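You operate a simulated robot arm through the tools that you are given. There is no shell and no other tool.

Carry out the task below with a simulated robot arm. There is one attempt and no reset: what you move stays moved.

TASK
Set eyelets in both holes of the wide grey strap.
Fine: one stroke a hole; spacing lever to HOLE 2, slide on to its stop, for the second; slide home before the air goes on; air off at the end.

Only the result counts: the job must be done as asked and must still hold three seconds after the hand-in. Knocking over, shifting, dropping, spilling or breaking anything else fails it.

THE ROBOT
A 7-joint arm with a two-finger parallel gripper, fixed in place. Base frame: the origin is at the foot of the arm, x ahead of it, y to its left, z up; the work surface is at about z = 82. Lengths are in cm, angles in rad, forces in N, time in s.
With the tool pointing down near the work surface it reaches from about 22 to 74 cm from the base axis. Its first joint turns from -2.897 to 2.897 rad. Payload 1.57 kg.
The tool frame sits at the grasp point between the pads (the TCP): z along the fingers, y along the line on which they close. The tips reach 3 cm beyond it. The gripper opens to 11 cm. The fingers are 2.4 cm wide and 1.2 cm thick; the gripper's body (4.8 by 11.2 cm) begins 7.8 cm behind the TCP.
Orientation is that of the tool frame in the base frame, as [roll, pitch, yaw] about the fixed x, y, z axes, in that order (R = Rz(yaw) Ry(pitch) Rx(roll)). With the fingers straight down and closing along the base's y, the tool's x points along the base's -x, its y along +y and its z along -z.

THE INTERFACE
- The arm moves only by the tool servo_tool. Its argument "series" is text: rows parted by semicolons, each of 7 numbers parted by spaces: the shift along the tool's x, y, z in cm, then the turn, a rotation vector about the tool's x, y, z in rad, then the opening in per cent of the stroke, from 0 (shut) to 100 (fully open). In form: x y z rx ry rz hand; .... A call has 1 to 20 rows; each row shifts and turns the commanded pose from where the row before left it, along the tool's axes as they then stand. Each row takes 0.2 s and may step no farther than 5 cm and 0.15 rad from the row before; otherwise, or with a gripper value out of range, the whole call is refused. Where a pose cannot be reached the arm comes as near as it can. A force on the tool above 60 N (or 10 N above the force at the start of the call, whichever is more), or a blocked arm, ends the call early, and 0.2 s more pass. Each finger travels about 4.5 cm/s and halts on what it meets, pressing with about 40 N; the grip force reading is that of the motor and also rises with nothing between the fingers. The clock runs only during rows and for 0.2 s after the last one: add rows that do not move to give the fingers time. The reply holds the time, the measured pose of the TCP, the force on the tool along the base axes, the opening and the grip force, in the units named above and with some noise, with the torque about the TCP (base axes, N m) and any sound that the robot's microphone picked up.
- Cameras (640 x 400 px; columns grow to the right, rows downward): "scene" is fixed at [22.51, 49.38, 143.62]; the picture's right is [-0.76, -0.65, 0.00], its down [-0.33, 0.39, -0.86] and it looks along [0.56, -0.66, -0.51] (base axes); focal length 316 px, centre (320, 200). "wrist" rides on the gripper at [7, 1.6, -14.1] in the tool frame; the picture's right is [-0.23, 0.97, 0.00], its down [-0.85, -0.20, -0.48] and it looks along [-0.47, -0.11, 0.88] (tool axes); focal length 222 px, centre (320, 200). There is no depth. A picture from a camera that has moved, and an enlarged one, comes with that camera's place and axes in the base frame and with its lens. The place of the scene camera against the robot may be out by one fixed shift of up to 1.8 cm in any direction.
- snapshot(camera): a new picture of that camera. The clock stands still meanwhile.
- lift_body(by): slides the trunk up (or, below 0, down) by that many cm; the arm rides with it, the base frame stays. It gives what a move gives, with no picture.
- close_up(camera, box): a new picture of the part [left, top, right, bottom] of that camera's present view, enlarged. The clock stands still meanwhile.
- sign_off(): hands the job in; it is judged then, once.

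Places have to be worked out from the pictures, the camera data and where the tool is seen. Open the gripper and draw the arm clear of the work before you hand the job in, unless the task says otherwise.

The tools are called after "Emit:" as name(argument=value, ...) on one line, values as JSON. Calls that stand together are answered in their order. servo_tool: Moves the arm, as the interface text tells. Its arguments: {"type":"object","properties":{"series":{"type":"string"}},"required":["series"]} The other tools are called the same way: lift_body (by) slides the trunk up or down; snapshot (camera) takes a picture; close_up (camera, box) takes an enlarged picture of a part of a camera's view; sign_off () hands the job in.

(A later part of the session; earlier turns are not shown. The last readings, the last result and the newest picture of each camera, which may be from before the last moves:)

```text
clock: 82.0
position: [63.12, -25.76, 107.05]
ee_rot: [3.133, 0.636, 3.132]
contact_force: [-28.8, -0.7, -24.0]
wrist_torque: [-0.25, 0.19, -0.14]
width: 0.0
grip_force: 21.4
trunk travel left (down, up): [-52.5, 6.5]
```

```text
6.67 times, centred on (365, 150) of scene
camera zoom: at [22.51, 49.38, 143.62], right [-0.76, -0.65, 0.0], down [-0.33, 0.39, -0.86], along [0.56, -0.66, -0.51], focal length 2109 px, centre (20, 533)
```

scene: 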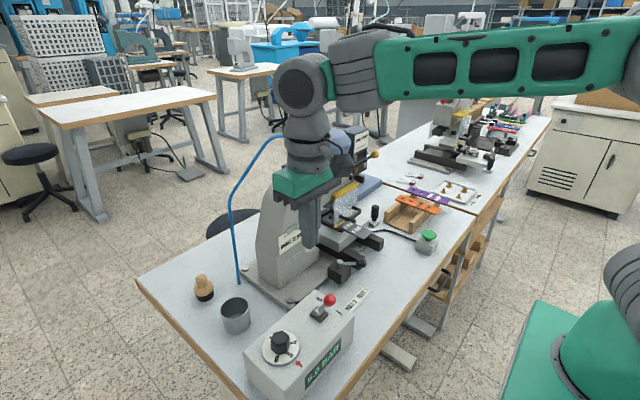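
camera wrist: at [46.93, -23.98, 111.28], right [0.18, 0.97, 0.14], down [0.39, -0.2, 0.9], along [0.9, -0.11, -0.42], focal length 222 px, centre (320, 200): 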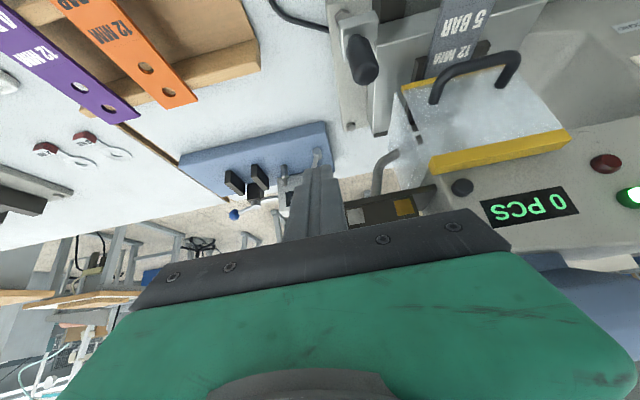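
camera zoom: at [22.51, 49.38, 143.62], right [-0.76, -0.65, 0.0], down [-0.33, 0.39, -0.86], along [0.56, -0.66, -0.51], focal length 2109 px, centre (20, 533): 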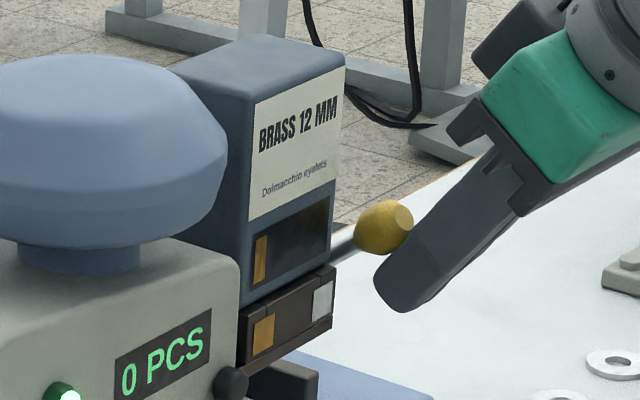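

A hard stop upward at 37 N, so the lever only swings down, against a spring. It may be a bolt-like handle that shifts the shuttle sideways. I back out and set the tips at the ball's right side, in front of the magazine, to test a gentle push to the left.

Emit:
servo_tool(series="0.97 0 0.24 0 0 0 0;0.97 0 0.24 0 0 0 0;0.97 0 0.24 0 0 0 0;0 0 -4 0 0 0 0;0 0 -4.5 0 0 0 0;0 3.1 -2 0 0.095 0 0;0 0 0 0 0.095 0 0;0 0 0 0 0 0 0")

Emit:
close_up(camera="wrist", box=[270, 100, 430, 200])

```text
clock: 83.8
position: [55.35, -22.64, 113.44]
ee_rot: [-3.141, 0.458, 3.138]
contact_force: [0.0, -0.3, -0.5]
wrist_torque: [0.02, -0.03, 0.0]
width: 0.0
grip_force: 21.4
trunk travel left (down, up): [-52.5, 6.5]
```

```text
4.00 times, centred on (350, 150) of wrist
camera zoom: at [42.81, -20.91, 123.13], right [0.21, 0.97, 0.1], down [0.56, -0.2, 0.81], along [0.81, -0.11, -0.58], focal length 888 px, centre (200, 400)
```

zoom: 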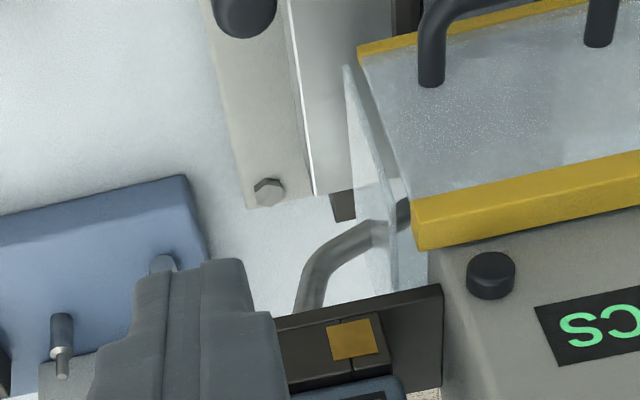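

Continuing into place at the right-hand side of the ball, in small moves.

Emit:
servo_tool(series="-3.14 0 1.48 0 0 0 0;-3.14 0 1.48 0 0 0 0;0.3 0 2.24 0 0 0 0;0.3 0 2.24 0 0 0 0;0 0 0 0 0 0 0")

Emit:
close_up(camera="wrist", box=[270, 100, 430, 200])

Emit:
close_up(camera="scene", box=[320, 120, 410, 180])

```text
clock: 85.0
position: [63.69, -22.53, 109.37]
ee_rot: [-3.14, 0.458, 3.139]
contact_force: [-0.7, -0.9, 0.5]
wrist_torque: [-0.01, 0.04, -0.01]
width: 0.0
grip_force: 21.3
trunk travel left (down, up): [-52.5, 6.5]
```

```text
4.00 times, centred on (350, 150) of wrist
camera zoom: at [51.22, -20.82, 118.89], right [0.21, 0.97, 0.1], down [0.55, -0.2, 0.81], along [0.81, -0.11, -0.58], focal length 888 px, centre (200, 400)
```

zoom: 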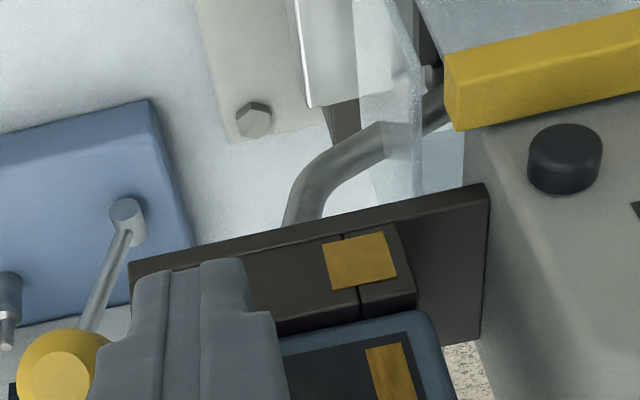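

```text
6.67 times, centred on (365, 150) of scene
camera zoom: at [22.51, 49.38, 143.62], right [-0.76, -0.65, 0.0], down [-0.33, 0.39, -0.86], along [0.56, -0.66, -0.51], focal length 2109 px, centre (20, 533)
```

zoom: 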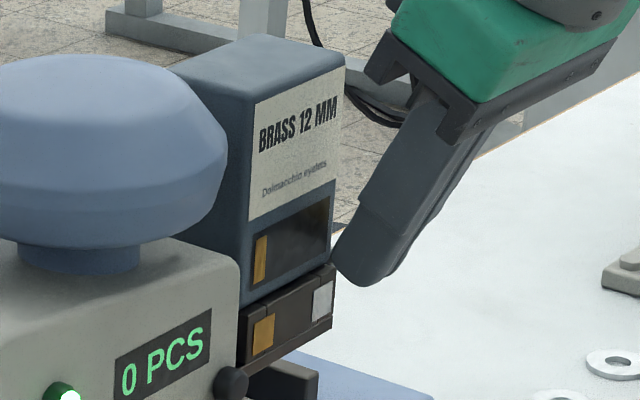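

In place beside the ball. I push left (-y) gently.

Emit:
servo_tool(series="0 -0.3 0 0 0 0 0;0 -0.3 0 0 0 0 0;0 -0.3 0 0 0 0 0;0 -0.3 0 0 0 0 0;0 0 0 0 0 0 0")

Emit:
close_up(camera="wrist", box=[250, 100, 410, 200])

```text
clock: 86.2
position: [63.69, -23.36, 109.35]
ee_rot: [-3.14, 0.458, -3.139]
contact_force: [0.5, 17.2, -1.3]
wrist_torque: [0.41, 0.09, 0.38]
width: 0.0
grip_force: 21.3
trunk travel left (down, up): [-52.5, 6.5]
```

```text
4.00 times, centred on (330, 150) of wrist
camera zoom: at [51.2, -21.7, 118.94], right [0.2, 0.97, 0.1], down [0.56, -0.2, 0.81], along [0.81, -0.11, -0.58], focal length 888 px, centre (280, 400)
```

zoom: 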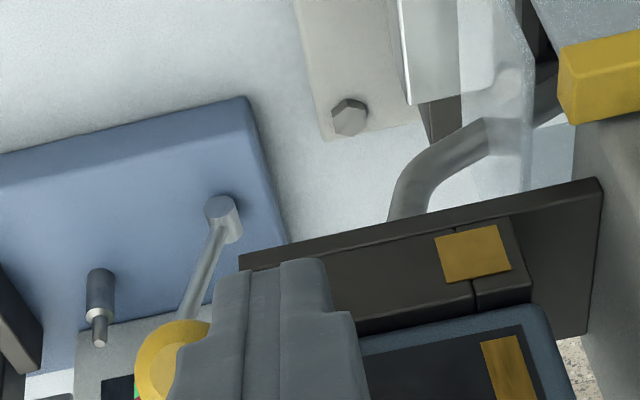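

No sideways play at rest (17 N). I release and take high-zoom pictures of the window and swatches to learn more.

Emit:
servo_tool(series="0 0.6 0 0 0 0 0;0 0 -4 0 0 0 0;1 0 -4 0 0 0 0;4 0 -1 0 0 0 0;0 -3 0 0 0 0 0;0 -3 0 0 0 0 0;0 0 0 0 0 0 0")

Emit:
close_up(camera="scene", box=[350, 142, 374, 180])

Emit:
close_up(camera="wrist", box=[310, 100, 450, 188])

Emit:
snapshot(camera="wrist")

```text
clock: 87.8
position: [55.22, -29.12, 115.43]
ee_rot: [-3.139, 0.46, 3.139]
contact_force: [0.2, 0.2, -0.1]
wrist_torque: [0.0, -0.01, -0.03]
width: 0.01
grip_force: 21.5
trunk travel left (down, up): [-52.5, 6.5]
```

```text
10.53 times, centred on (362, 161) of scene
camera zoom: at [22.51, 49.38, 143.62], right [-0.76, -0.65, 0.0], down [-0.33, 0.39, -0.86], along [0.56, -0.66, -0.51], focal length 3331 px, centre (-122, 610)
```

zoom: 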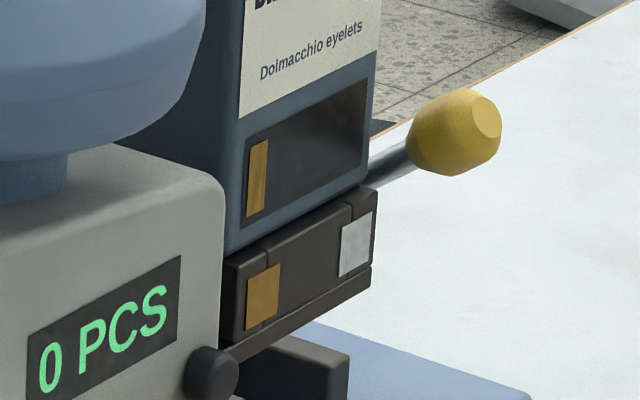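

```text
4.55 times, centred on (380, 144) of wrist
camera zoom: at [42.72, -27.33, 124.96], right [0.21, 0.97, 0.1], down [0.55, -0.2, 0.81], along [0.81, -0.11, -0.58], focal length 1010 px, centre (47, 454)
```

zoom: 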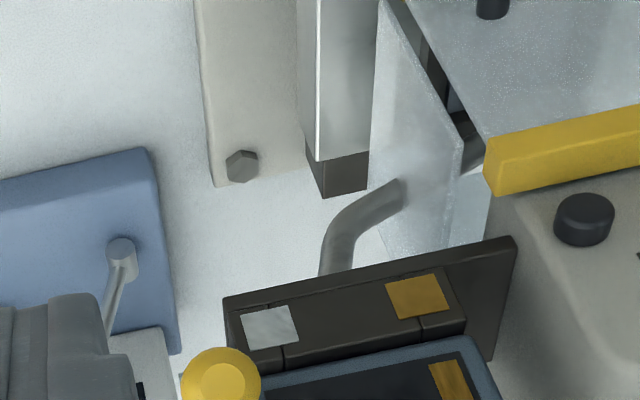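

```text
taken
camera wrist: at [42.72, -27.33, 124.96], right [0.21, 0.97, 0.1], down [0.55, -0.2, 0.81], along [0.81, -0.11, -0.58], focal length 222 px, centre (320, 200)
```

wrist: 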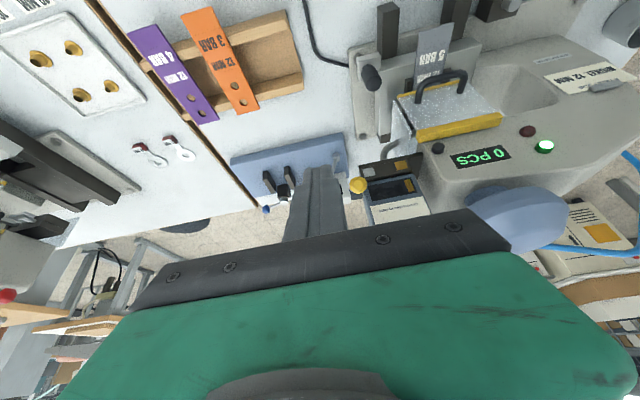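

I want a clear left-side view of the lever's axle for a gate or latch, so I open the fingers and yaw the camera round again, close in.

Emit:
servo_tool(series="3 -0.5 0 0 0 0 100;1.5 0 0 0 -0.1 0 100;0 0 0 0 -0.09 0 100;0 0 0 -0.085 0 -0.111 100;0 0 0 -0.085 0 -0.111 100;0 0 0 -0.085 0 -0.111 100;0 0 0 -0.085 0 -0.111 100;0 0 0 -0.085 0 -0.111 100;0 0 0 0 0 0 100")

Emit:
snapshot(camera="wrist")

```text
clock: 89.8
position: [51.1, -29.62, 113.32]
ee_rot: [3.14, 0.648, -2.445]
contact_force: [1.2, 0.3, -0.2]
wrist_torque: [0.01, 0.02, 0.04]
width: 11.01
grip_force: 0.1
trunk travel left (down, up): [-52.5, 6.5]
```

```text
taken
camera wrist: at [39.27, -37.42, 120.28], right [-0.49, 0.86, 0.14], down [0.43, 0.1, 0.9], along [0.76, 0.5, -0.42], focal length 222 px, centre (320, 200)
```

wrist: 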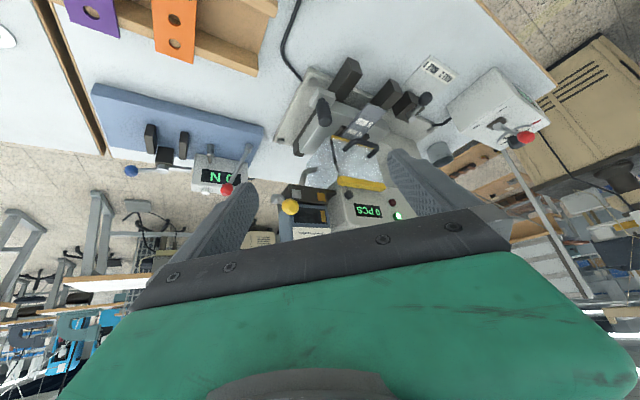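

Zooming strongly on the feeder from this side.

Emit:
close_up(camera="wrist", box=[262, 170, 342, 240])

Emit:
close_up(camera="wrist", box=[264, 180, 312, 222])

Emit:
close_up(camera="wrist", box=[300, 130, 400, 200])

```text
5.71 times, centred on (302, 205) of wrist
camera zoom: at [39.27, -37.42, 120.28], right [-0.49, 0.86, 0.14], down [0.43, 0.1, 0.9], along [0.76, 0.5, -0.42], focal length 1269 px, centre (423, 171)
```

zoom: 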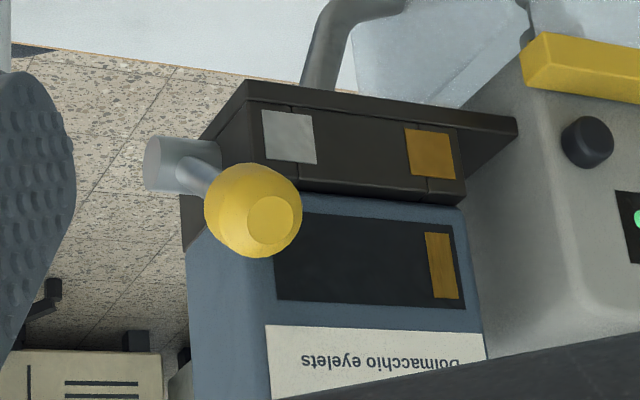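

```text
9.52 times, centred on (288, 201) of wrist
camera zoom: at [39.27, -37.42, 120.28], right [-0.49, 0.86, 0.14], down [0.43, 0.1, 0.9], along [0.76, 0.5, -0.42], focal length 2116 px, centre (625, 190)
```

zoom: 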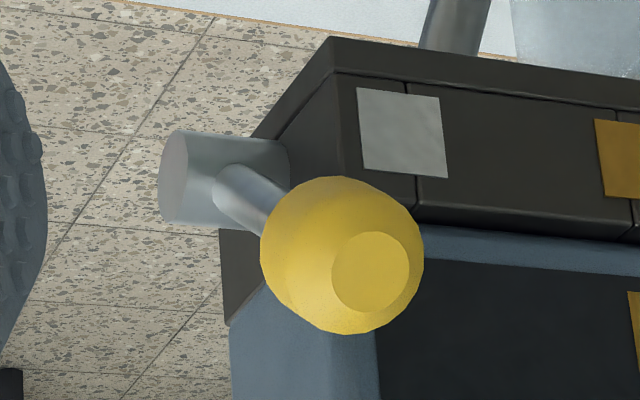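

```text
5.71 times, centred on (350, 165) of wrist
camera zoom: at [39.27, -37.42, 120.28], right [-0.49, 0.86, 0.14], down [0.43, 0.1, 0.9], along [0.76, 0.5, -0.42], focal length 1269 px, centre (149, 400)
```

zoom: 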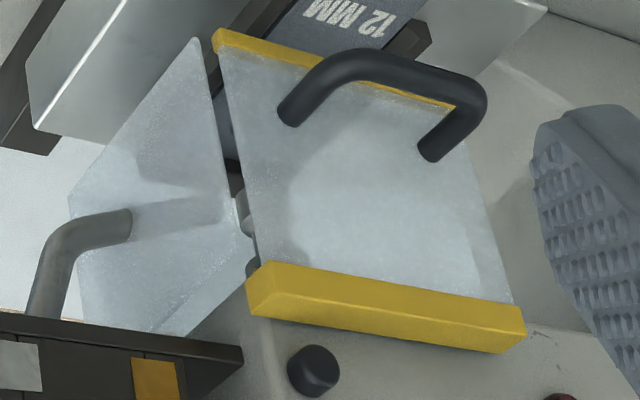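

The lever's shaft enters the feeder body itself, so each pull may step something inside. I check the punch tip and chute end for an eyelet.

Emit:
close_up(camera="scene", box=[312, 186, 352, 222])

Emit:
close_up(camera="wrist", box=[322, 155, 362, 185])

Emit:
close_up(camera="scene", box=[262, 225, 310, 258])

Emit:
close_up(camera="wrist", box=[100, 120, 260, 200])

```text
11.11 times, centred on (332, 204) of scene
camera zoom: at [22.51, 49.38, 143.62], right [-0.76, -0.65, 0.0], down [-0.33, 0.39, -0.86], along [0.56, -0.66, -0.51], focal length 3516 px, centre (187, 156)
```

zoom: 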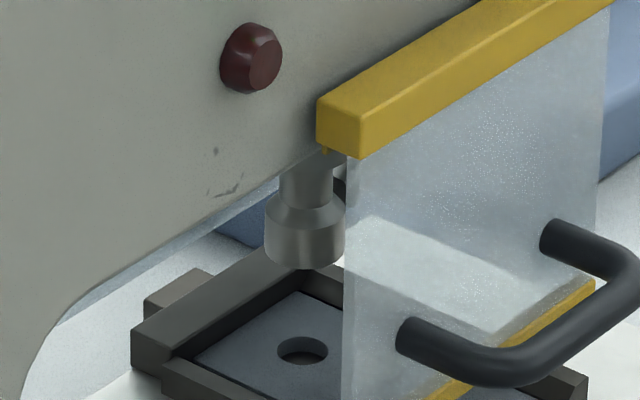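

```text
13.33 times, centred on (342, 170) of wrist
camera zoom: at [39.27, -37.42, 120.28], right [-0.49, 0.86, 0.14], down [0.43, 0.1, 0.9], along [0.76, 0.5, -0.42], focal length 2962 px, centre (27, 600)
```

zoom: 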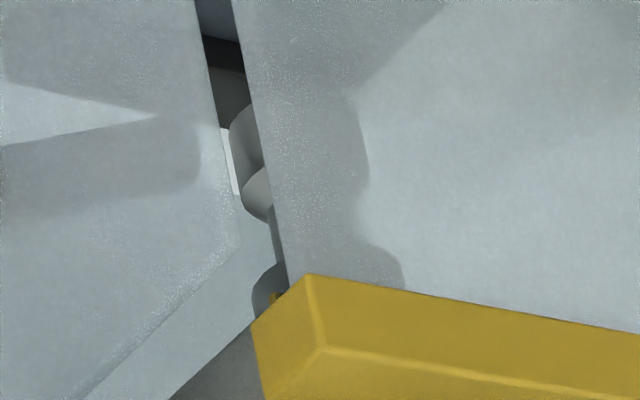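

```text
12.12 times, centred on (286, 242) of scene
camera zoom: at [22.51, 49.38, 143.62], right [-0.76, -0.65, 0.0], down [-0.33, 0.39, -0.86], along [0.56, -0.66, -0.51], focal length 3835 px, centre (732, -303)
```

zoom: 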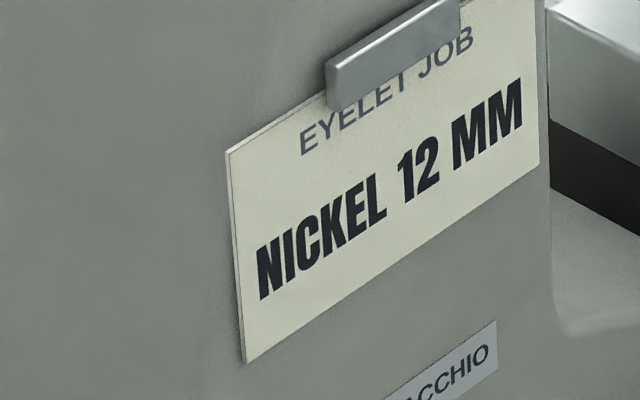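

```text
4.00 times, centred on (180, 160) of wrist
camera zoom: at [39.27, -37.42, 120.28], right [-0.49, 0.86, 0.14], down [0.43, 0.1, 0.9], along [0.76, 0.5, -0.42], focal length 888 px, centre (880, 360)
```

zoom: 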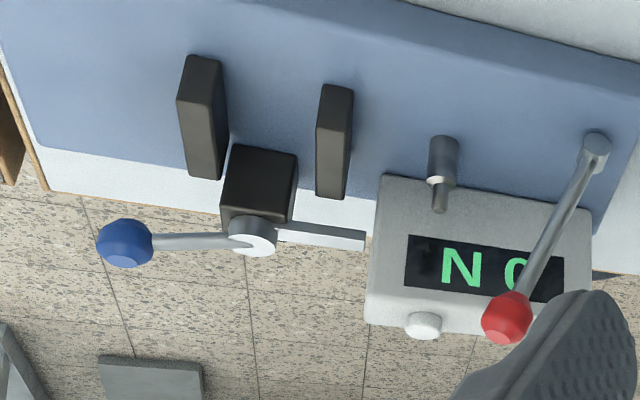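

The hole lies truly under the punch. I look at the far end of the second bench, where there were labelled cartridges and boxes.

Emit:
close_up(camera="scene", box=[470, 95, 550, 145])

Emit:
close_up(camera="scene", box=[480, 98, 530, 130])

Emit:
close_up(camera="scene", box=[420, 105, 490, 150])

Emit:
close_up(camera="scene", box=[420, 225, 500, 300])

```text
8.00 times, centred on (510, 120) of scene
camera zoom: at [22.51, 49.38, 143.62], right [-0.76, -0.65, 0.0], down [-0.33, 0.39, -0.86], along [0.56, -0.66, -0.51], focal length 2531 px, centre (-1200, 840)
```

zoom: 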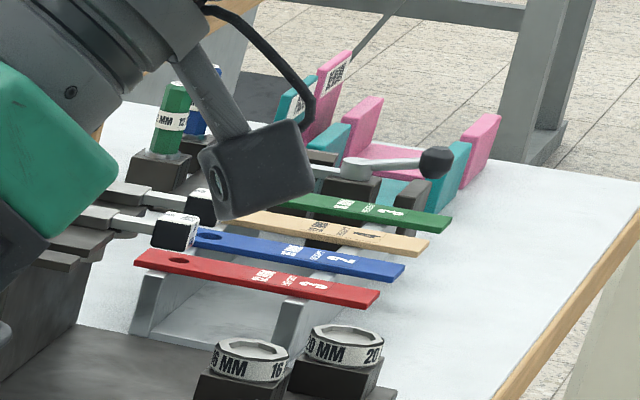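

```text
12.50 times, centred on (505, 114) of scene
camera zoom: at [22.51, 49.38, 143.62], right [-0.76, -0.65, 0.0], down [-0.33, 0.39, -0.86], along [0.56, -0.66, -0.51], focal length 3955 px, centre (-1992, 1275)
```

zoom: 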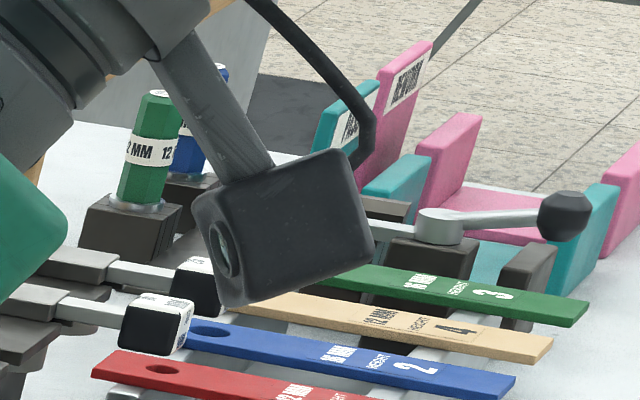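

```text
8.89 times, centred on (455, 128) of scene
camera zoom: at [22.51, 49.38, 143.62], right [-0.76, -0.65, 0.0], down [-0.33, 0.39, -0.86], along [0.56, -0.66, -0.51], focal length 2812 px, centre (-880, 844)
```

zoom: 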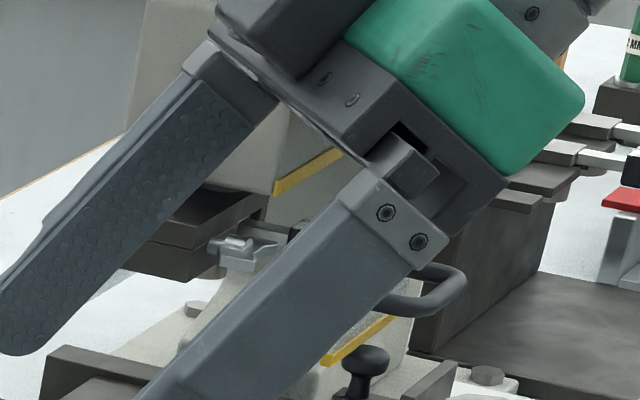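

```text
5.33 times, centred on (460, 262) of scene
camera zoom: at [22.51, 49.38, 143.62], right [-0.76, -0.65, 0.0], down [-0.33, 0.39, -0.86], along [0.56, -0.66, -0.51], focal length 1688 px, centre (-427, -133)
```

zoom: 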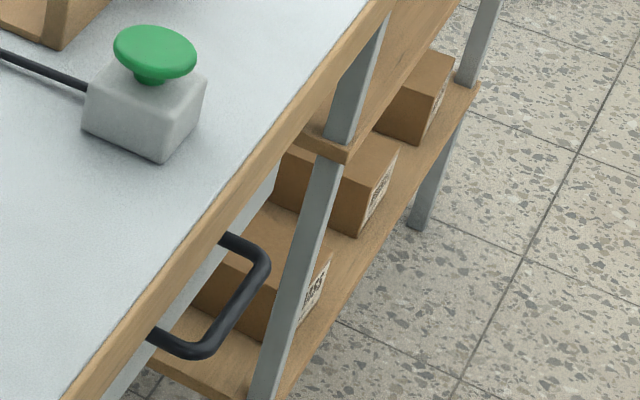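

Those belong to the other station. I retake exactly the same feeder picture as at the start to compare for subtle changes.

Emit:
close_up(camera="scene", box=[336, 140, 400, 180])

Emit:
close_up(camera="scene", box=[325, 115, 389, 155])

```text
10.00 times, centred on (368, 160) of scene
camera zoom: at [22.51, 49.38, 143.62], right [-0.76, -0.65, 0.0], down [-0.33, 0.39, -0.86], along [0.56, -0.66, -0.51], focal length 3164 px, centre (-160, 600)
```

zoom: 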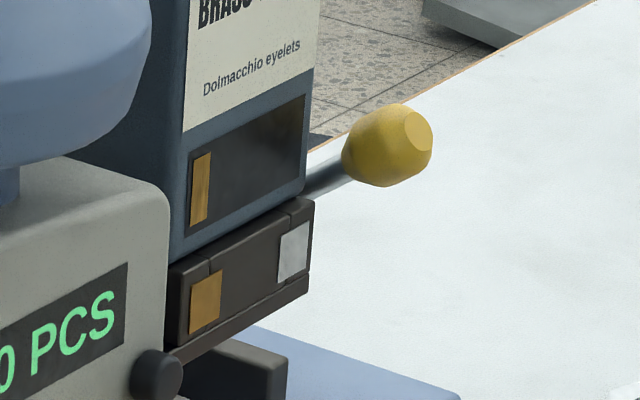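

```text
10.00 times, centred on (357, 135) of scene
camera zoom: at [22.51, 49.38, 143.62], right [-0.76, -0.65, 0.0], down [-0.33, 0.39, -0.86], along [0.56, -0.66, -0.51], focal length 3164 px, centre (-50, 850)
```

zoom: 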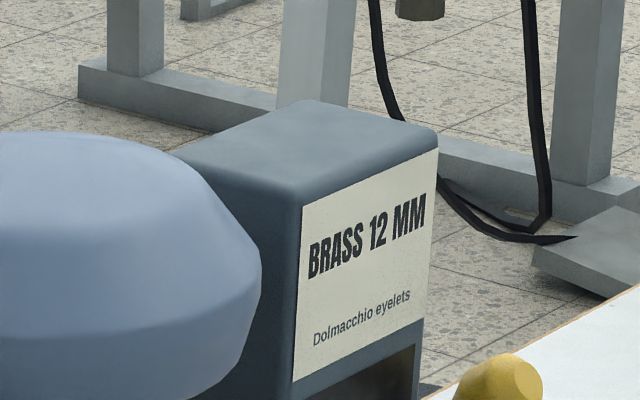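

The feeder is exactly as at the start. One more mechanical possibility: the lever may have to be taken hold of, drawn down and shifted sideways like a bolt. I go back to grip the ball with the fingers.

Emit:
servo_tool(series="0 0 0 0.085 0 0.111 45;0 0 0 0.085 0 0.111 45;0 0 0 0.085 0 0.111 45;0 0 0 0.085 0 0.111 45;0 0 0 0.085 0 0.111 45;0 0 0 0 0.1 0 45;0 0 0 0 0.098 0 45;-3 2 0.5 0 0 0 45;-3 2.2 0.5 0 0 0 45;0 0 0 0 0 0 45")

Emit:
snapshot(camera="wrist")

```text
clock: 92.0
position: [56.9, -25.64, 114.81]
ee_rot: [-3.14, 0.449, 3.138]
contact_force: [-0.4, 1.1, 0.2]
wrist_torque: [0.02, -0.01, 0.01]
width: 4.95
grip_force: 0.0
trunk travel left (down, up): [-52.5, 6.5]
```

```text
taken
camera wrist: at [44.65, -23.71, 124.56], right [0.21, 0.97, 0.1], down [0.56, -0.2, 0.8], along [0.8, -0.11, -0.59], focal length 222 px, centre (320, 200)
```

wrist: 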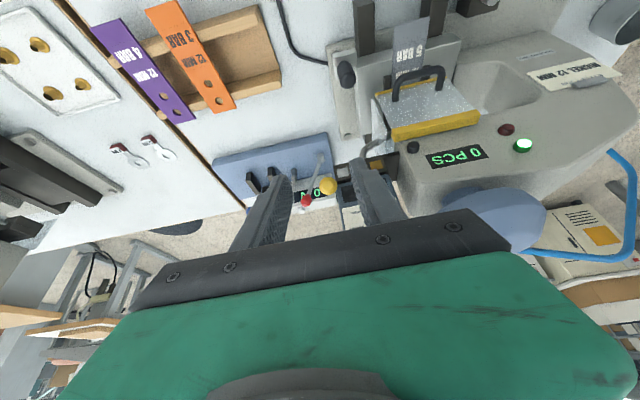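

Approaching the ball with the fingers on both sides.

Emit:
servo_tool(series="-3.79 0.15 2.72 0 0 0 42;-0.15 0 2.57 0 0 0 42;0 0 0 0 0 0 42")

Emit:
close_up(camera="wrist", box=[260, 120, 420, 220])

Emit:
close_up(camera="scene", box=[320, 110, 416, 170])

```text
clock: 92.8
position: [62.9, -25.37, 111.92]
ee_rot: [-3.14, 0.45, 3.139]
contact_force: [-0.5, 1.0, 0.3]
wrist_torque: [0.02, 0.02, 0.0]
width: 4.62
grip_force: 0.1
trunk travel left (down, up): [-52.5, 6.5]
```

```text
4.00 times, centred on (340, 170) of wrist
camera zoom: at [50.48, -23.54, 121.65], right [0.21, 0.97, 0.1], down [0.56, -0.2, 0.8], along [0.8, -0.11, -0.59], focal length 888 px, centre (240, 320)
```

zoom: 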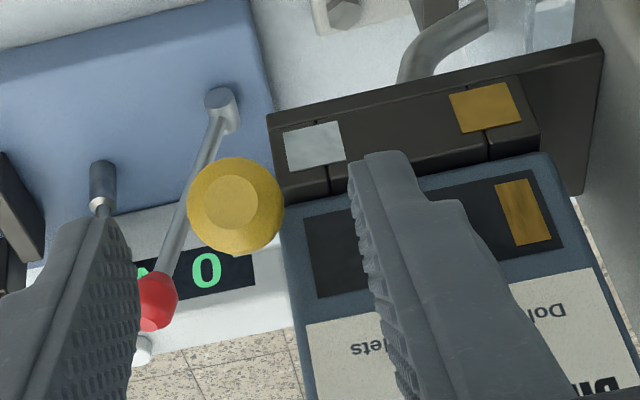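

```text
6.67 times, centred on (368, 140) of scene
camera zoom: at [22.51, 49.38, 143.62], right [-0.76, -0.65, 0.0], down [-0.33, 0.39, -0.86], along [0.56, -0.66, -0.51], focal length 2109 px, centre (0, 600)
```

zoom: 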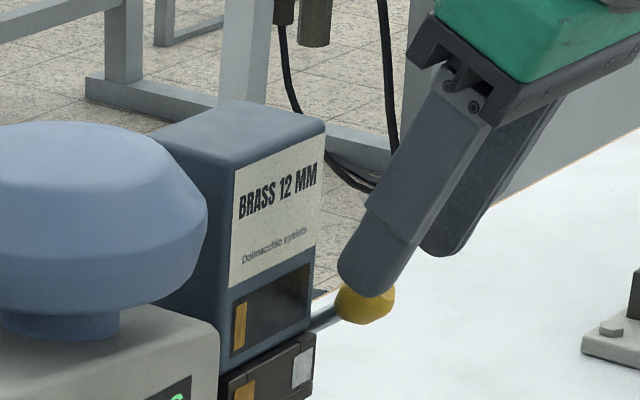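

The ball is centred. I go down the last 2.6 cm and close on it.

Emit:
servo_tool(series="0.05 0 1.3 0 0 0 42;0.05 0 1.3 0 0 0 42;0 0 0 0 0 0 10;0 0 0 0 0 0 10;0 0 0 0 0 0 10;0 0 0 0 0 0 10")

Emit:
close_up(camera="wrist", box=[260, 120, 420, 220])

```text
clock: 94.2
position: [63.89, -25.5, 109.77]
ee_rot: [-3.141, 0.451, 3.138]
contact_force: [0.5, -4.1, 1.5]
wrist_torque: [-0.09, -0.14, -0.09]
width: 2.1
grip_force: 34.3
trunk travel left (down, up): [-52.5, 6.5]
```

```text
4.00 times, centred on (340, 170) of wrist
camera zoom: at [51.46, -23.7, 119.38], right [0.21, 0.97, 0.1], down [0.56, -0.2, 0.8], along [0.8, -0.11, -0.59], focal length 888 px, centre (240, 320)
```

zoom: 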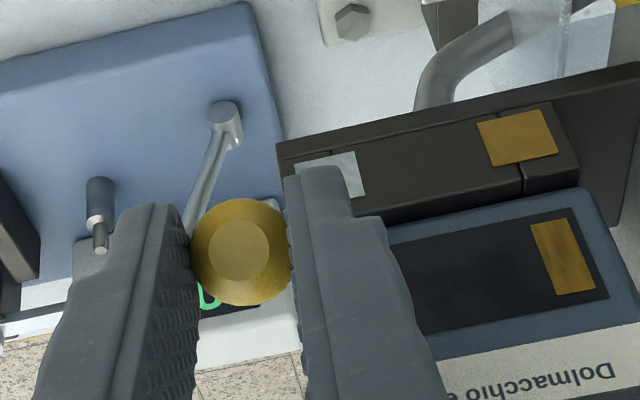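

Gripped (2.1 cm). I draw it down along its arc to the stop, hold it there longer, and look.

Emit:
servo_tool(series="0.69 0 0.5 0 0 0 10;0.69 0 0.5 0 0 0 10;0.5 0 0.7 0 0 0 10;0.5 0 0.7 0 0 0 10;0.24 0 0.72 0 0 0 10;0.24 0 0.72 0 0 0 10;0.13 0 0.4 0 0 0 10;0 0 0 0 0 0 10;0 0 0 0 0 0 10;0 0 0 0 0 0 10;0 0 0 0 0 0 10;0 0 0 0 0 0 10;0 0 0 0 0 0 10;0 0 0 0 0 0 10")

Emit:
close_up(camera="wrist", box=[260, 120, 420, 220])

Emit:
close_up(camera="scene", box=[320, 120, 416, 180])

```text
clock: 97.2
position: [63.04, -25.45, 104.46]
ee_rot: [3.142, 0.45, 3.139]
contact_force: [-0.3, -11.7, 2.8]
wrist_torque: [0.06, -0.05, -0.13]
width: 2.15
grip_force: 6.4
trunk travel left (down, up): [-52.5, 6.5]
```

```text
4.00 times, centred on (340, 170) of wrist
camera zoom: at [50.56, -23.66, 114.1], right [0.21, 0.97, 0.1], down [0.56, -0.2, 0.8], along [0.8, -0.11, -0.59], focal length 888 px, centre (240, 320)
```

zoom: 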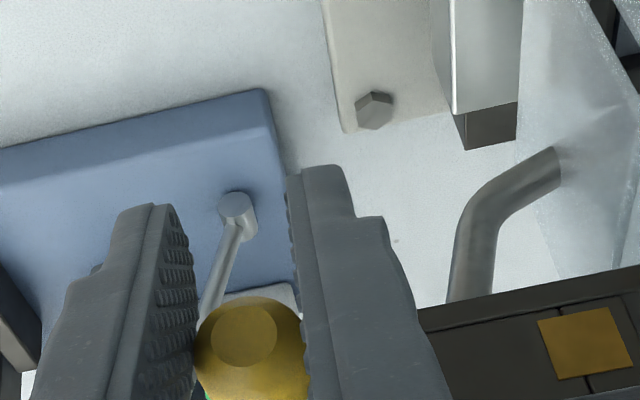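

```text
6.67 times, centred on (368, 150) of scene
camera zoom: at [22.51, 49.38, 143.62], right [-0.76, -0.65, 0.0], down [-0.33, 0.39, -0.86], along [0.56, -0.66, -0.51], focal length 2109 px, centre (0, 533)
```

zoom: 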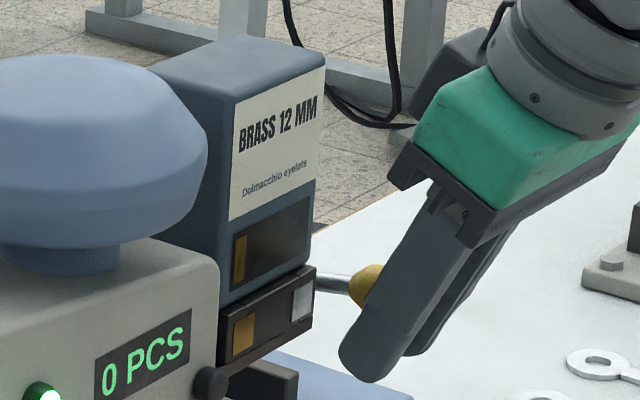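

The ball slipped within the grip to a half-drawn position. While holding it here I test sideways play both ways, gently.

Emit:
servo_tool(series="0 -0.3 0 0 0 0 10;0 -0.3 0 0 0 0 10;0 0 0 0 0 0 10")

Emit:
servo_tool(series="0 0.4 0 0 0 0 10;0 0.4 0 0 0 0 10;0 0.3 0 0 0 0 10;0 0 0 0 0 0 10")

Emit:
close_up(camera="scene", box=[320, 120, 416, 180])

```text
clock: 98.0
position: [62.93, -25.43, 104.45]
ee_rot: [-3.141, 0.448, -3.139]
contact_force: [-10.4, 17.5, 2.2]
wrist_torque: [0.03, -0.04, 0.38]
width: 2.01
grip_force: 33.8
trunk travel left (down, up): [-52.5, 6.5]
```

```text
clock: 99.0
position: [62.97, -25.54, 104.4]
ee_rot: [3.141, 0.451, 3.13]
contact_force: [-7.9, -31.0, -5.9]
wrist_torque: [0.15, 0.46, -0.49]
width: 2.0
grip_force: 33.4
trunk travel left (down, up): [-52.5, 6.5]
```

```text
6.67 times, centred on (368, 150) of scene
camera zoom: at [22.51, 49.38, 143.62], right [-0.76, -0.65, 0.0], down [-0.33, 0.39, -0.86], along [0.56, -0.66, -0.51], focal length 2109 px, centre (0, 533)
```

zoom: 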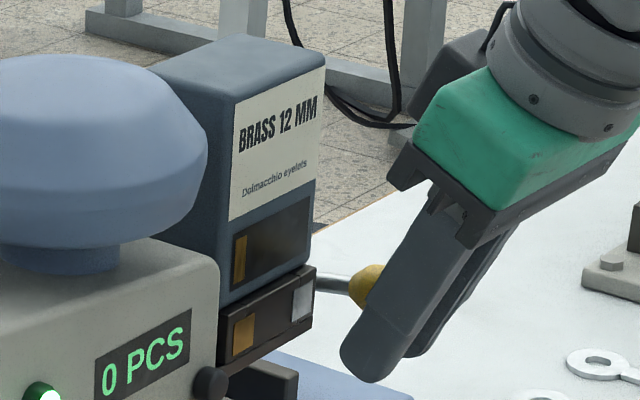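

The lever only turns. I open, let it rise, and do one more full pull with the closed tips, this time holding it down for several seconds.

Emit:
servo_tool(series="0 -0.5 0 0 0 0 42;0 0 0 0 0 0 42;0 0 0 0 0 0 42;0 0 -3 0 0 0 42;0 0 -4 0 0 0 42;0 0 -4 0 0 0 0;0 0 0 0 0 0 0;0 0 0 0 0 0 0;0 0 0 0 0 0 0;0 0 0 0 0 0 0")

Emit:
close_up(camera="scene", box=[320, 120, 416, 180])

```text
clock: 101.2
position: [58.14, -25.52, 114.35]
ee_rot: [-3.139, 0.45, -3.141]
contact_force: [-0.2, -0.4, -0.2]
wrist_torque: [0.0, -0.01, 0.0]
width: 0.0
grip_force: 21.0
trunk travel left (down, up): [-52.5, 6.5]
```

```text
6.67 times, centred on (368, 150) of scene
camera zoom: at [22.51, 49.38, 143.62], right [-0.76, -0.65, 0.0], down [-0.33, 0.39, -0.86], along [0.56, -0.66, -0.51], focal length 2109 px, centre (0, 533)
```

zoom: 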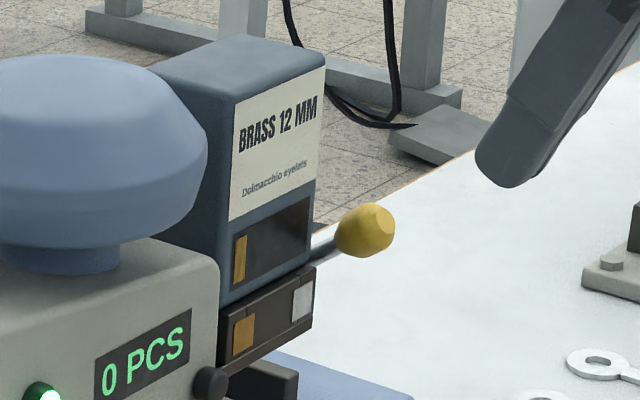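

Long-hold pull now.

Emit:
servo_tool(series="-3.82 0 2.57 0 0 0 0;0.37 0 2.37 0 0 0 0;1.19 0 1.31 0 0 0 0;1.01 0 1.4 0 0 0 0;0.47 0 1.437 0 0 0 0;0.22 0 0.65 0 0 0 0;0 0 0 0 0 0 0;0 0 0 0 0 0 0;0 0 0 0 0 0 0;0 0 0 0 0 0 0;0 0 0 0 0 0 0;0 0 0 0 0 0 0;0 0 0 0 0 0 0;0 0 0 0 0 0 0;0 0 0 0 0 0 0;0 0 0 0 0 0 0;0 0 0 0 0 0 0;0 0 0 0 0 0 0;0 0 0 0 0 0 0;0 0 0 0 0 0 0")

Emit:
close_up(camera="scene", box=[320, 120, 416, 180])

```text
clock: 105.4
position: [62.79, -25.43, 106.44]
ee_rot: [-3.135, 0.459, -3.141]
contact_force: [-2.9, 0.0, 38.1]
wrist_torque: [0.0, -0.23, 0.03]
width: 0.0
grip_force: 21.5
trunk travel left (down, up): [-52.5, 6.5]
```

```text
6.67 times, centred on (368, 150) of scene
camera zoom: at [22.51, 49.38, 143.62], right [-0.76, -0.65, 0.0], down [-0.33, 0.39, -0.86], along [0.56, -0.66, -0.51], focal length 2109 px, centre (0, 533)
```

zoom: 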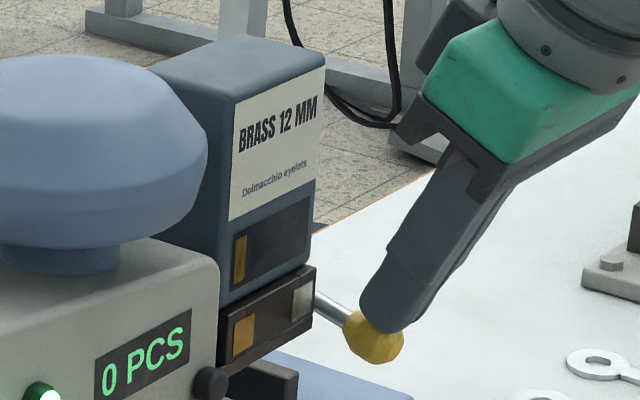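

While it is held down I zoom hard on the two swatches; the silver one seemed slightly different in shade.

Emit:
close_up(camera="scene", box=[350, 150, 374, 178])

Emit:
close_up(camera="scene", box=[358, 156, 372, 170])

Emit:
close_up(camera="wrist", box=[320, 140, 420, 200])

```text
14.29 times, centred on (362, 164) of scene
camera zoom: at [22.51, 49.38, 143.62], right [-0.76, -0.65, 0.0], down [-0.33, 0.39, -0.86], along [0.56, -0.66, -0.51], focal length 4520 px, centre (-280, 714)
```

zoom: 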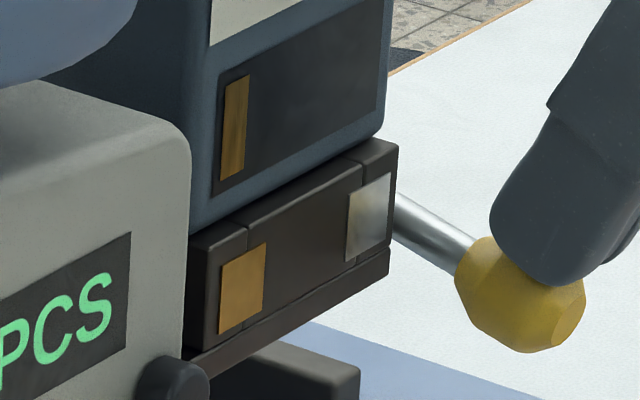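

```text
16.00 times, centred on (365, 163) of scene
camera zoom: at [22.51, 49.38, 143.62], right [-0.76, -0.65, 0.0], down [-0.33, 0.39, -0.86], along [0.56, -0.66, -0.51], focal length 5062 px, centre (-400, 792)
```

zoom: 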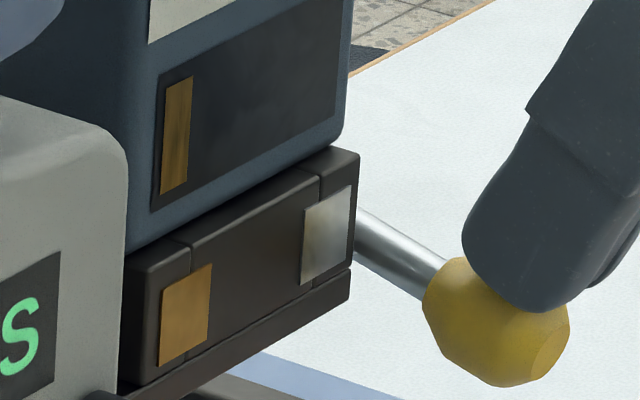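

```text
6.40 times, centred on (370, 170) of wrist
camera zoom: at [50.36, -23.62, 115.96], right [0.21, 0.97, 0.09], down [0.55, -0.2, 0.81], along [0.81, -0.11, -0.58], focal length 1422 px, centre (0, 392)
```

zoom: 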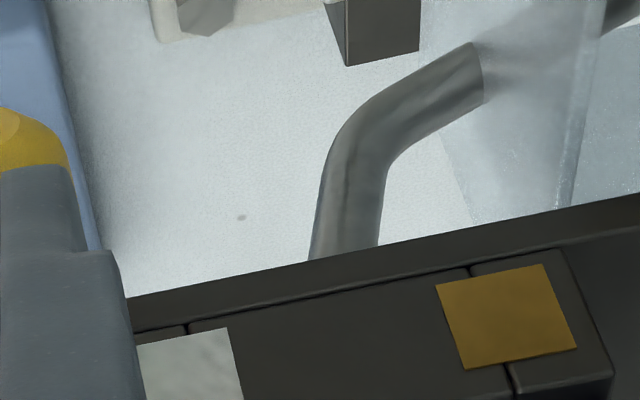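

The plates are just metal samples; nothing changes under a 3 s hold. In case several strokes are needed to change over, I cycle the lever a few times in a row and compare.

Emit:
servo_tool(series="-0.22 0 -0.65 0 0 0 0;-0.47 0 -1.437 0 0 0 0;-1.01 0 -1.4 0 0 0 0;-1.19 0 -1.31 0 0 0 0;-0.2 0 -1.2 0 0 0 0;0.2 0 1.2 0 0 0 0;1.19 0 1.31 0 0 0 0;1.01 0 1.4 0 0 0 0;0.47 0 1.437 0 0 0 0;0.22 0 0.65 0 0 0 0;-0.22 0 -0.65 0 0 0 0;-0.47 0 -1.437 0 0 0 0;-1.01 0 -1.4 0 0 0 0;-1.19 0 -1.31 0 0 0 0;-0.2 0 -1.2 0 0 0 0;0 0 -3 0 0 0 0;2 0 -4 0 0 0 0;4 0 -1.5 0 0 0 0;0 0 0 0 0 0 0")

Emit:
close_up(camera="scene", box=[320, 120, 416, 180])

Emit:
close_up(camera="wrist", box=[290, 100, 450, 210])

```text
clock: 109.4
position: [53.92, -25.41, 117.64]
ee_rot: [-3.14, 0.451, -3.141]
contact_force: [-0.9, -0.5, 0.8]
wrist_torque: [0.01, 0.01, -0.01]
width: 0.0
grip_force: 21.4
trunk travel left (down, up): [-52.5, 6.5]
```

```text
6.67 times, centred on (368, 150) of scene
camera zoom: at [22.51, 49.38, 143.62], right [-0.76, -0.65, 0.0], down [-0.33, 0.39, -0.86], along [0.56, -0.66, -0.51], focal length 2109 px, centre (0, 533)
```

zoom: 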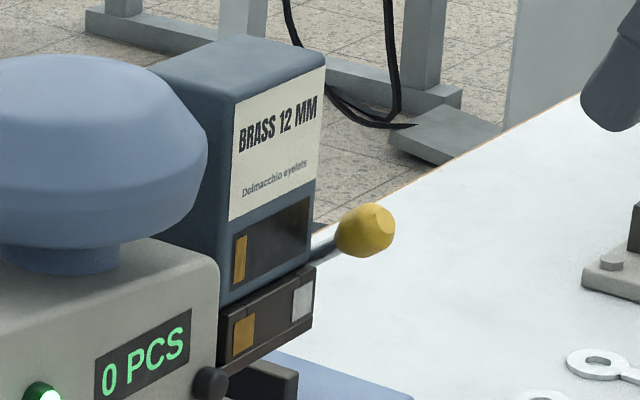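

```text
3.64 times, centred on (370, 155) of wrist
camera zoom: at [41.57, -23.59, 127.33], right [0.21, 0.97, 0.1], down [0.56, -0.2, 0.8], along [0.8, -0.11, -0.59], focal length 808 px, centre (138, 364)
```

zoom: 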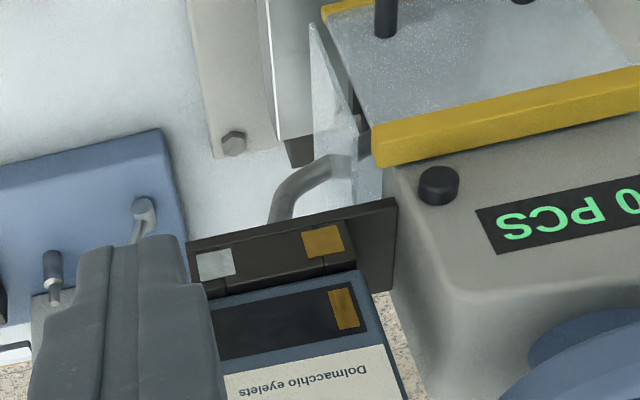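

Still the same. The silver and gold plates might be selector keys, standing proud over the seams. I try a gentle press with the closed tips on the silver plate (about 66.5, -23.2, 104.7).

Emit:
servo_tool(series="0 1.4 0 0 -0.1 0 0;0 1.3 0 0 -0.1 0 0;-0.08 0 4.08 0 0 0 0;-0.08 0 4.08 0 0 0 0;-0.08 0 4.08 0 0 0 0;0 0 0 0 0 0 0")

Emit:
close_up(camera="scene", box=[330, 130, 410, 180])

Emit:
close_up(camera="wrist", box=[270, 110, 400, 200])

```text
clock: 110.8
position: [61.61, -22.65, 107.99]
ee_rot: [-3.14, 0.651, 3.14]
contact_force: [-0.3, -0.3, 0.3]
wrist_torque: [0.0, -0.02, -0.03]
width: 0.0
grip_force: 21.4
trunk travel left (down, up): [-52.5, 6.5]
```

```text
8.00 times, centred on (370, 155) of scene
camera zoom: at [22.51, 49.38, 143.62], right [-0.76, -0.65, 0.0], down [-0.33, 0.39, -0.86], along [0.56, -0.66, -0.51], focal length 2531 px, centre (-80, 560)
```

zoom: 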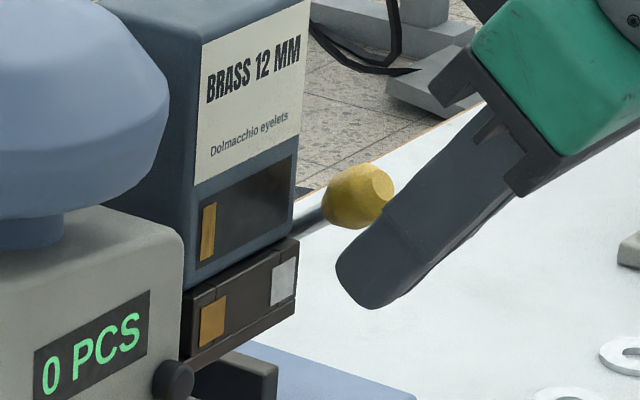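

```text
4.44 times, centred on (335, 155) of wrist
camera zoom: at [47.54, -20.92, 114.91], right [0.18, 0.97, 0.14], down [0.39, -0.2, 0.9], along [0.9, -0.11, -0.42], focal length 987 px, centre (253, 400)
```

zoom: 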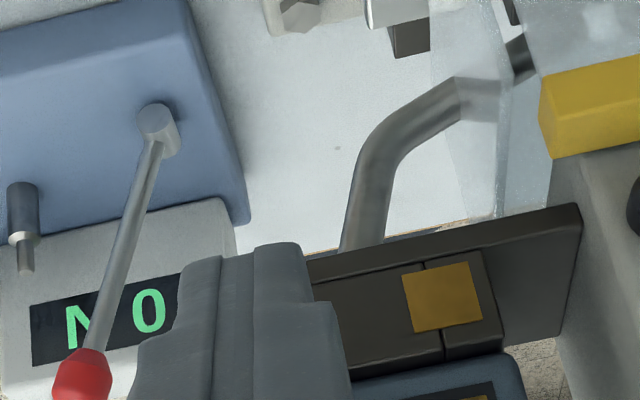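

Aligned with the silver plate. I advance until contact and press lightly.

Emit:
servo_tool(series="-0.48 0 1.18 0 0 0 0;-0.48 0 1.18 0 0 0 0;-0.24 0 0.18 0 0 0 0;-0.24 0 0.18 0 0 0 0;-0.24 0 0.18 0 0 0 0;0 0 0 0 0 0 0")

Emit:
close_up(camera="scene", box=[330, 130, 410, 180])

```text
clock: 112.2
position: [64.41, -22.71, 106.63]
ee_rot: [3.139, 0.648, 3.138]
contact_force: [-15.6, 3.1, -1.4]
wrist_torque: [0.05, 0.32, 0.12]
width: 0.0
grip_force: 21.2
trunk travel left (down, up): [-52.5, 6.5]
```

```text
8.00 times, centred on (370, 155) of scene
camera zoom: at [22.51, 49.38, 143.62], right [-0.76, -0.65, 0.0], down [-0.33, 0.39, -0.86], along [0.56, -0.66, -0.51], focal length 2531 px, centre (-80, 560)
```

zoom: 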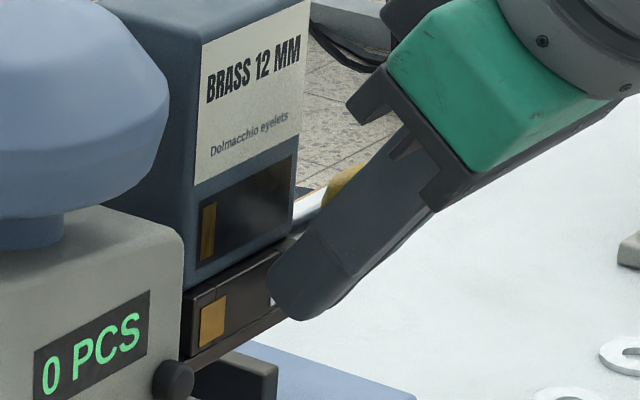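

The plate is rigid at 16 N; no key. One combination is still untested: slide home with air off. I back away and go to switch the air off for that test (the slide stays home).

Emit:
servo_tool(series="0.5 0 -2 0 0 0 0;0 0 -4 0 0 0 0;0 0 -4 0 0 0 0;3 0 -2 0 0.15 0 0;3 0 0 0 0.15 0 0;0 0 0 0 0.15 0 0;0 0 0 0 0.15 0 0;0 0 0 0 0.05 0 0;0 4 0 0 0 0 0;0 4.8 0 0 0 0 0;0 4.8 0 0 0 0 0;0 4.8 0 0 0 0 0;0 4.8 0 0 0 0 0;0 4.8 0 0 0 0 0;0 4.8 0 0 0 0 0;0 4.8 0 0 0 0 0;0 0 0 0 0 0 0")

Emit:
snapshot(camera="scene")

```text
clock: 115.8
position: [52.43, 14.89, 112.89]
ee_rot: [-3.14, -0.001, 3.138]
contact_force: [0.1, 0.0, -0.6]
wrist_torque: [-0.01, 0.02, 0.02]
width: 0.0
grip_force: 21.4
trunk travel left (down, up): [-52.5, 6.5]
```

```text
taken
```

scene: 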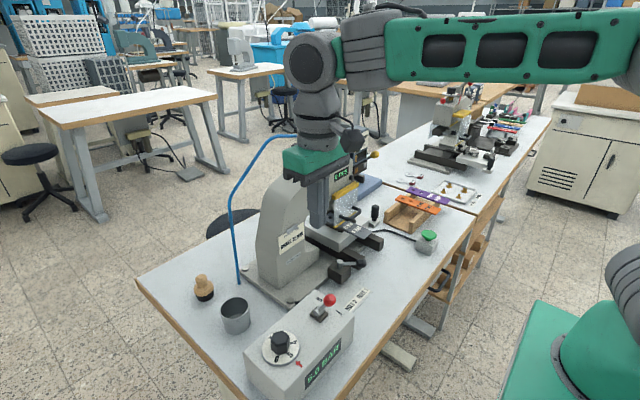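

Slide and gauge are unchanged. I move to the robot side of the air lever and come down beside it.

Emit:
servo_tool(series="4 1.4 0 0 0 0 0;3.9 1.3 0 0 0 0 0;0 0 4.8 0 0 0 0;0 0 4.8 0 0 0 0;0 0 4.9 0 0 0 0;0 0 0 0 0 0 0")

Emit:
close_up(camera="scene", box=[240, 260, 400, 360])

```text
clock: 117.2
position: [44.18, 17.69, 98.09]
ee_rot: [-3.139, -0.001, 3.139]
contact_force: [-0.3, 0.0, 0.2]
wrist_torque: [0.01, 0.0, 0.02]
width: 0.01
grip_force: 21.5
trunk travel left (down, up): [-52.5, 6.5]
```

```text
4.00 times, centred on (320, 310) of scene
camera zoom: at [22.51, 49.38, 143.62], right [-0.76, -0.65, 0.0], down [-0.33, 0.39, -0.86], along [0.56, -0.66, -0.51], focal length 1266 px, centre (320, -240)
```

zoom: 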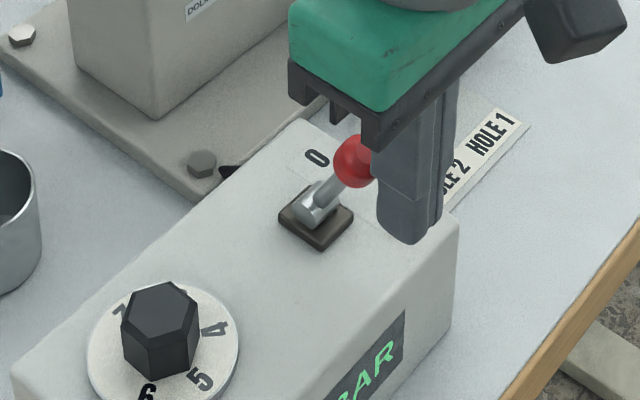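

The tips are in front of the ball. I push it back to 0.

Emit:
servo_tool(series="-0.7 0 0 0 0 0 0;-0.8 0 0 0 0 0 0;-0.8 0 0 0 0 0 0;-0.8 0 0 0 0 0 0;-0.8 0 0 0 0 0 0;-0.8 0 0 0 0 0 0;-0.8 0 0 0 0 0 0;-0.6 0 0 0 0 0 0;0 0 0 0 0 0 0;1.5 0 0 0 0 0 0;0 0 -4 0 0 0 0;0 0 -4.5 0 0 0 0;0 0 -4.5 0 0 0 0;0 0 0 0 0 0 0")

Emit:
close_up(camera="scene", box=[240, 270, 380, 395])

```text
clock: 120.2
position: [48.85, 17.71, 111.29]
ee_rot: [-3.139, -0.002, 3.137]
contact_force: [0.2, -0.3, 0.8]
wrist_torque: [0.01, 0.01, 0.0]
width: 0.0
grip_force: 21.7
trunk travel left (down, up): [-52.5, 6.5]
```

```text
3.20 times, centred on (310, 332) of scene
camera zoom: at [22.51, 49.38, 143.62], right [-0.76, -0.65, 0.0], down [-0.33, 0.39, -0.86], along [0.56, -0.66, -0.51], focal length 1012 px, centre (352, -224)
```

zoom: 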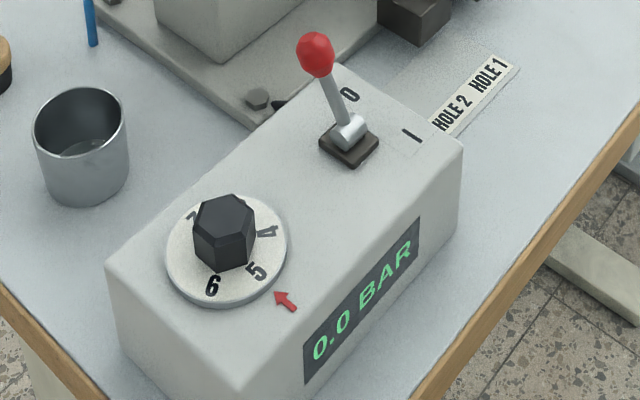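

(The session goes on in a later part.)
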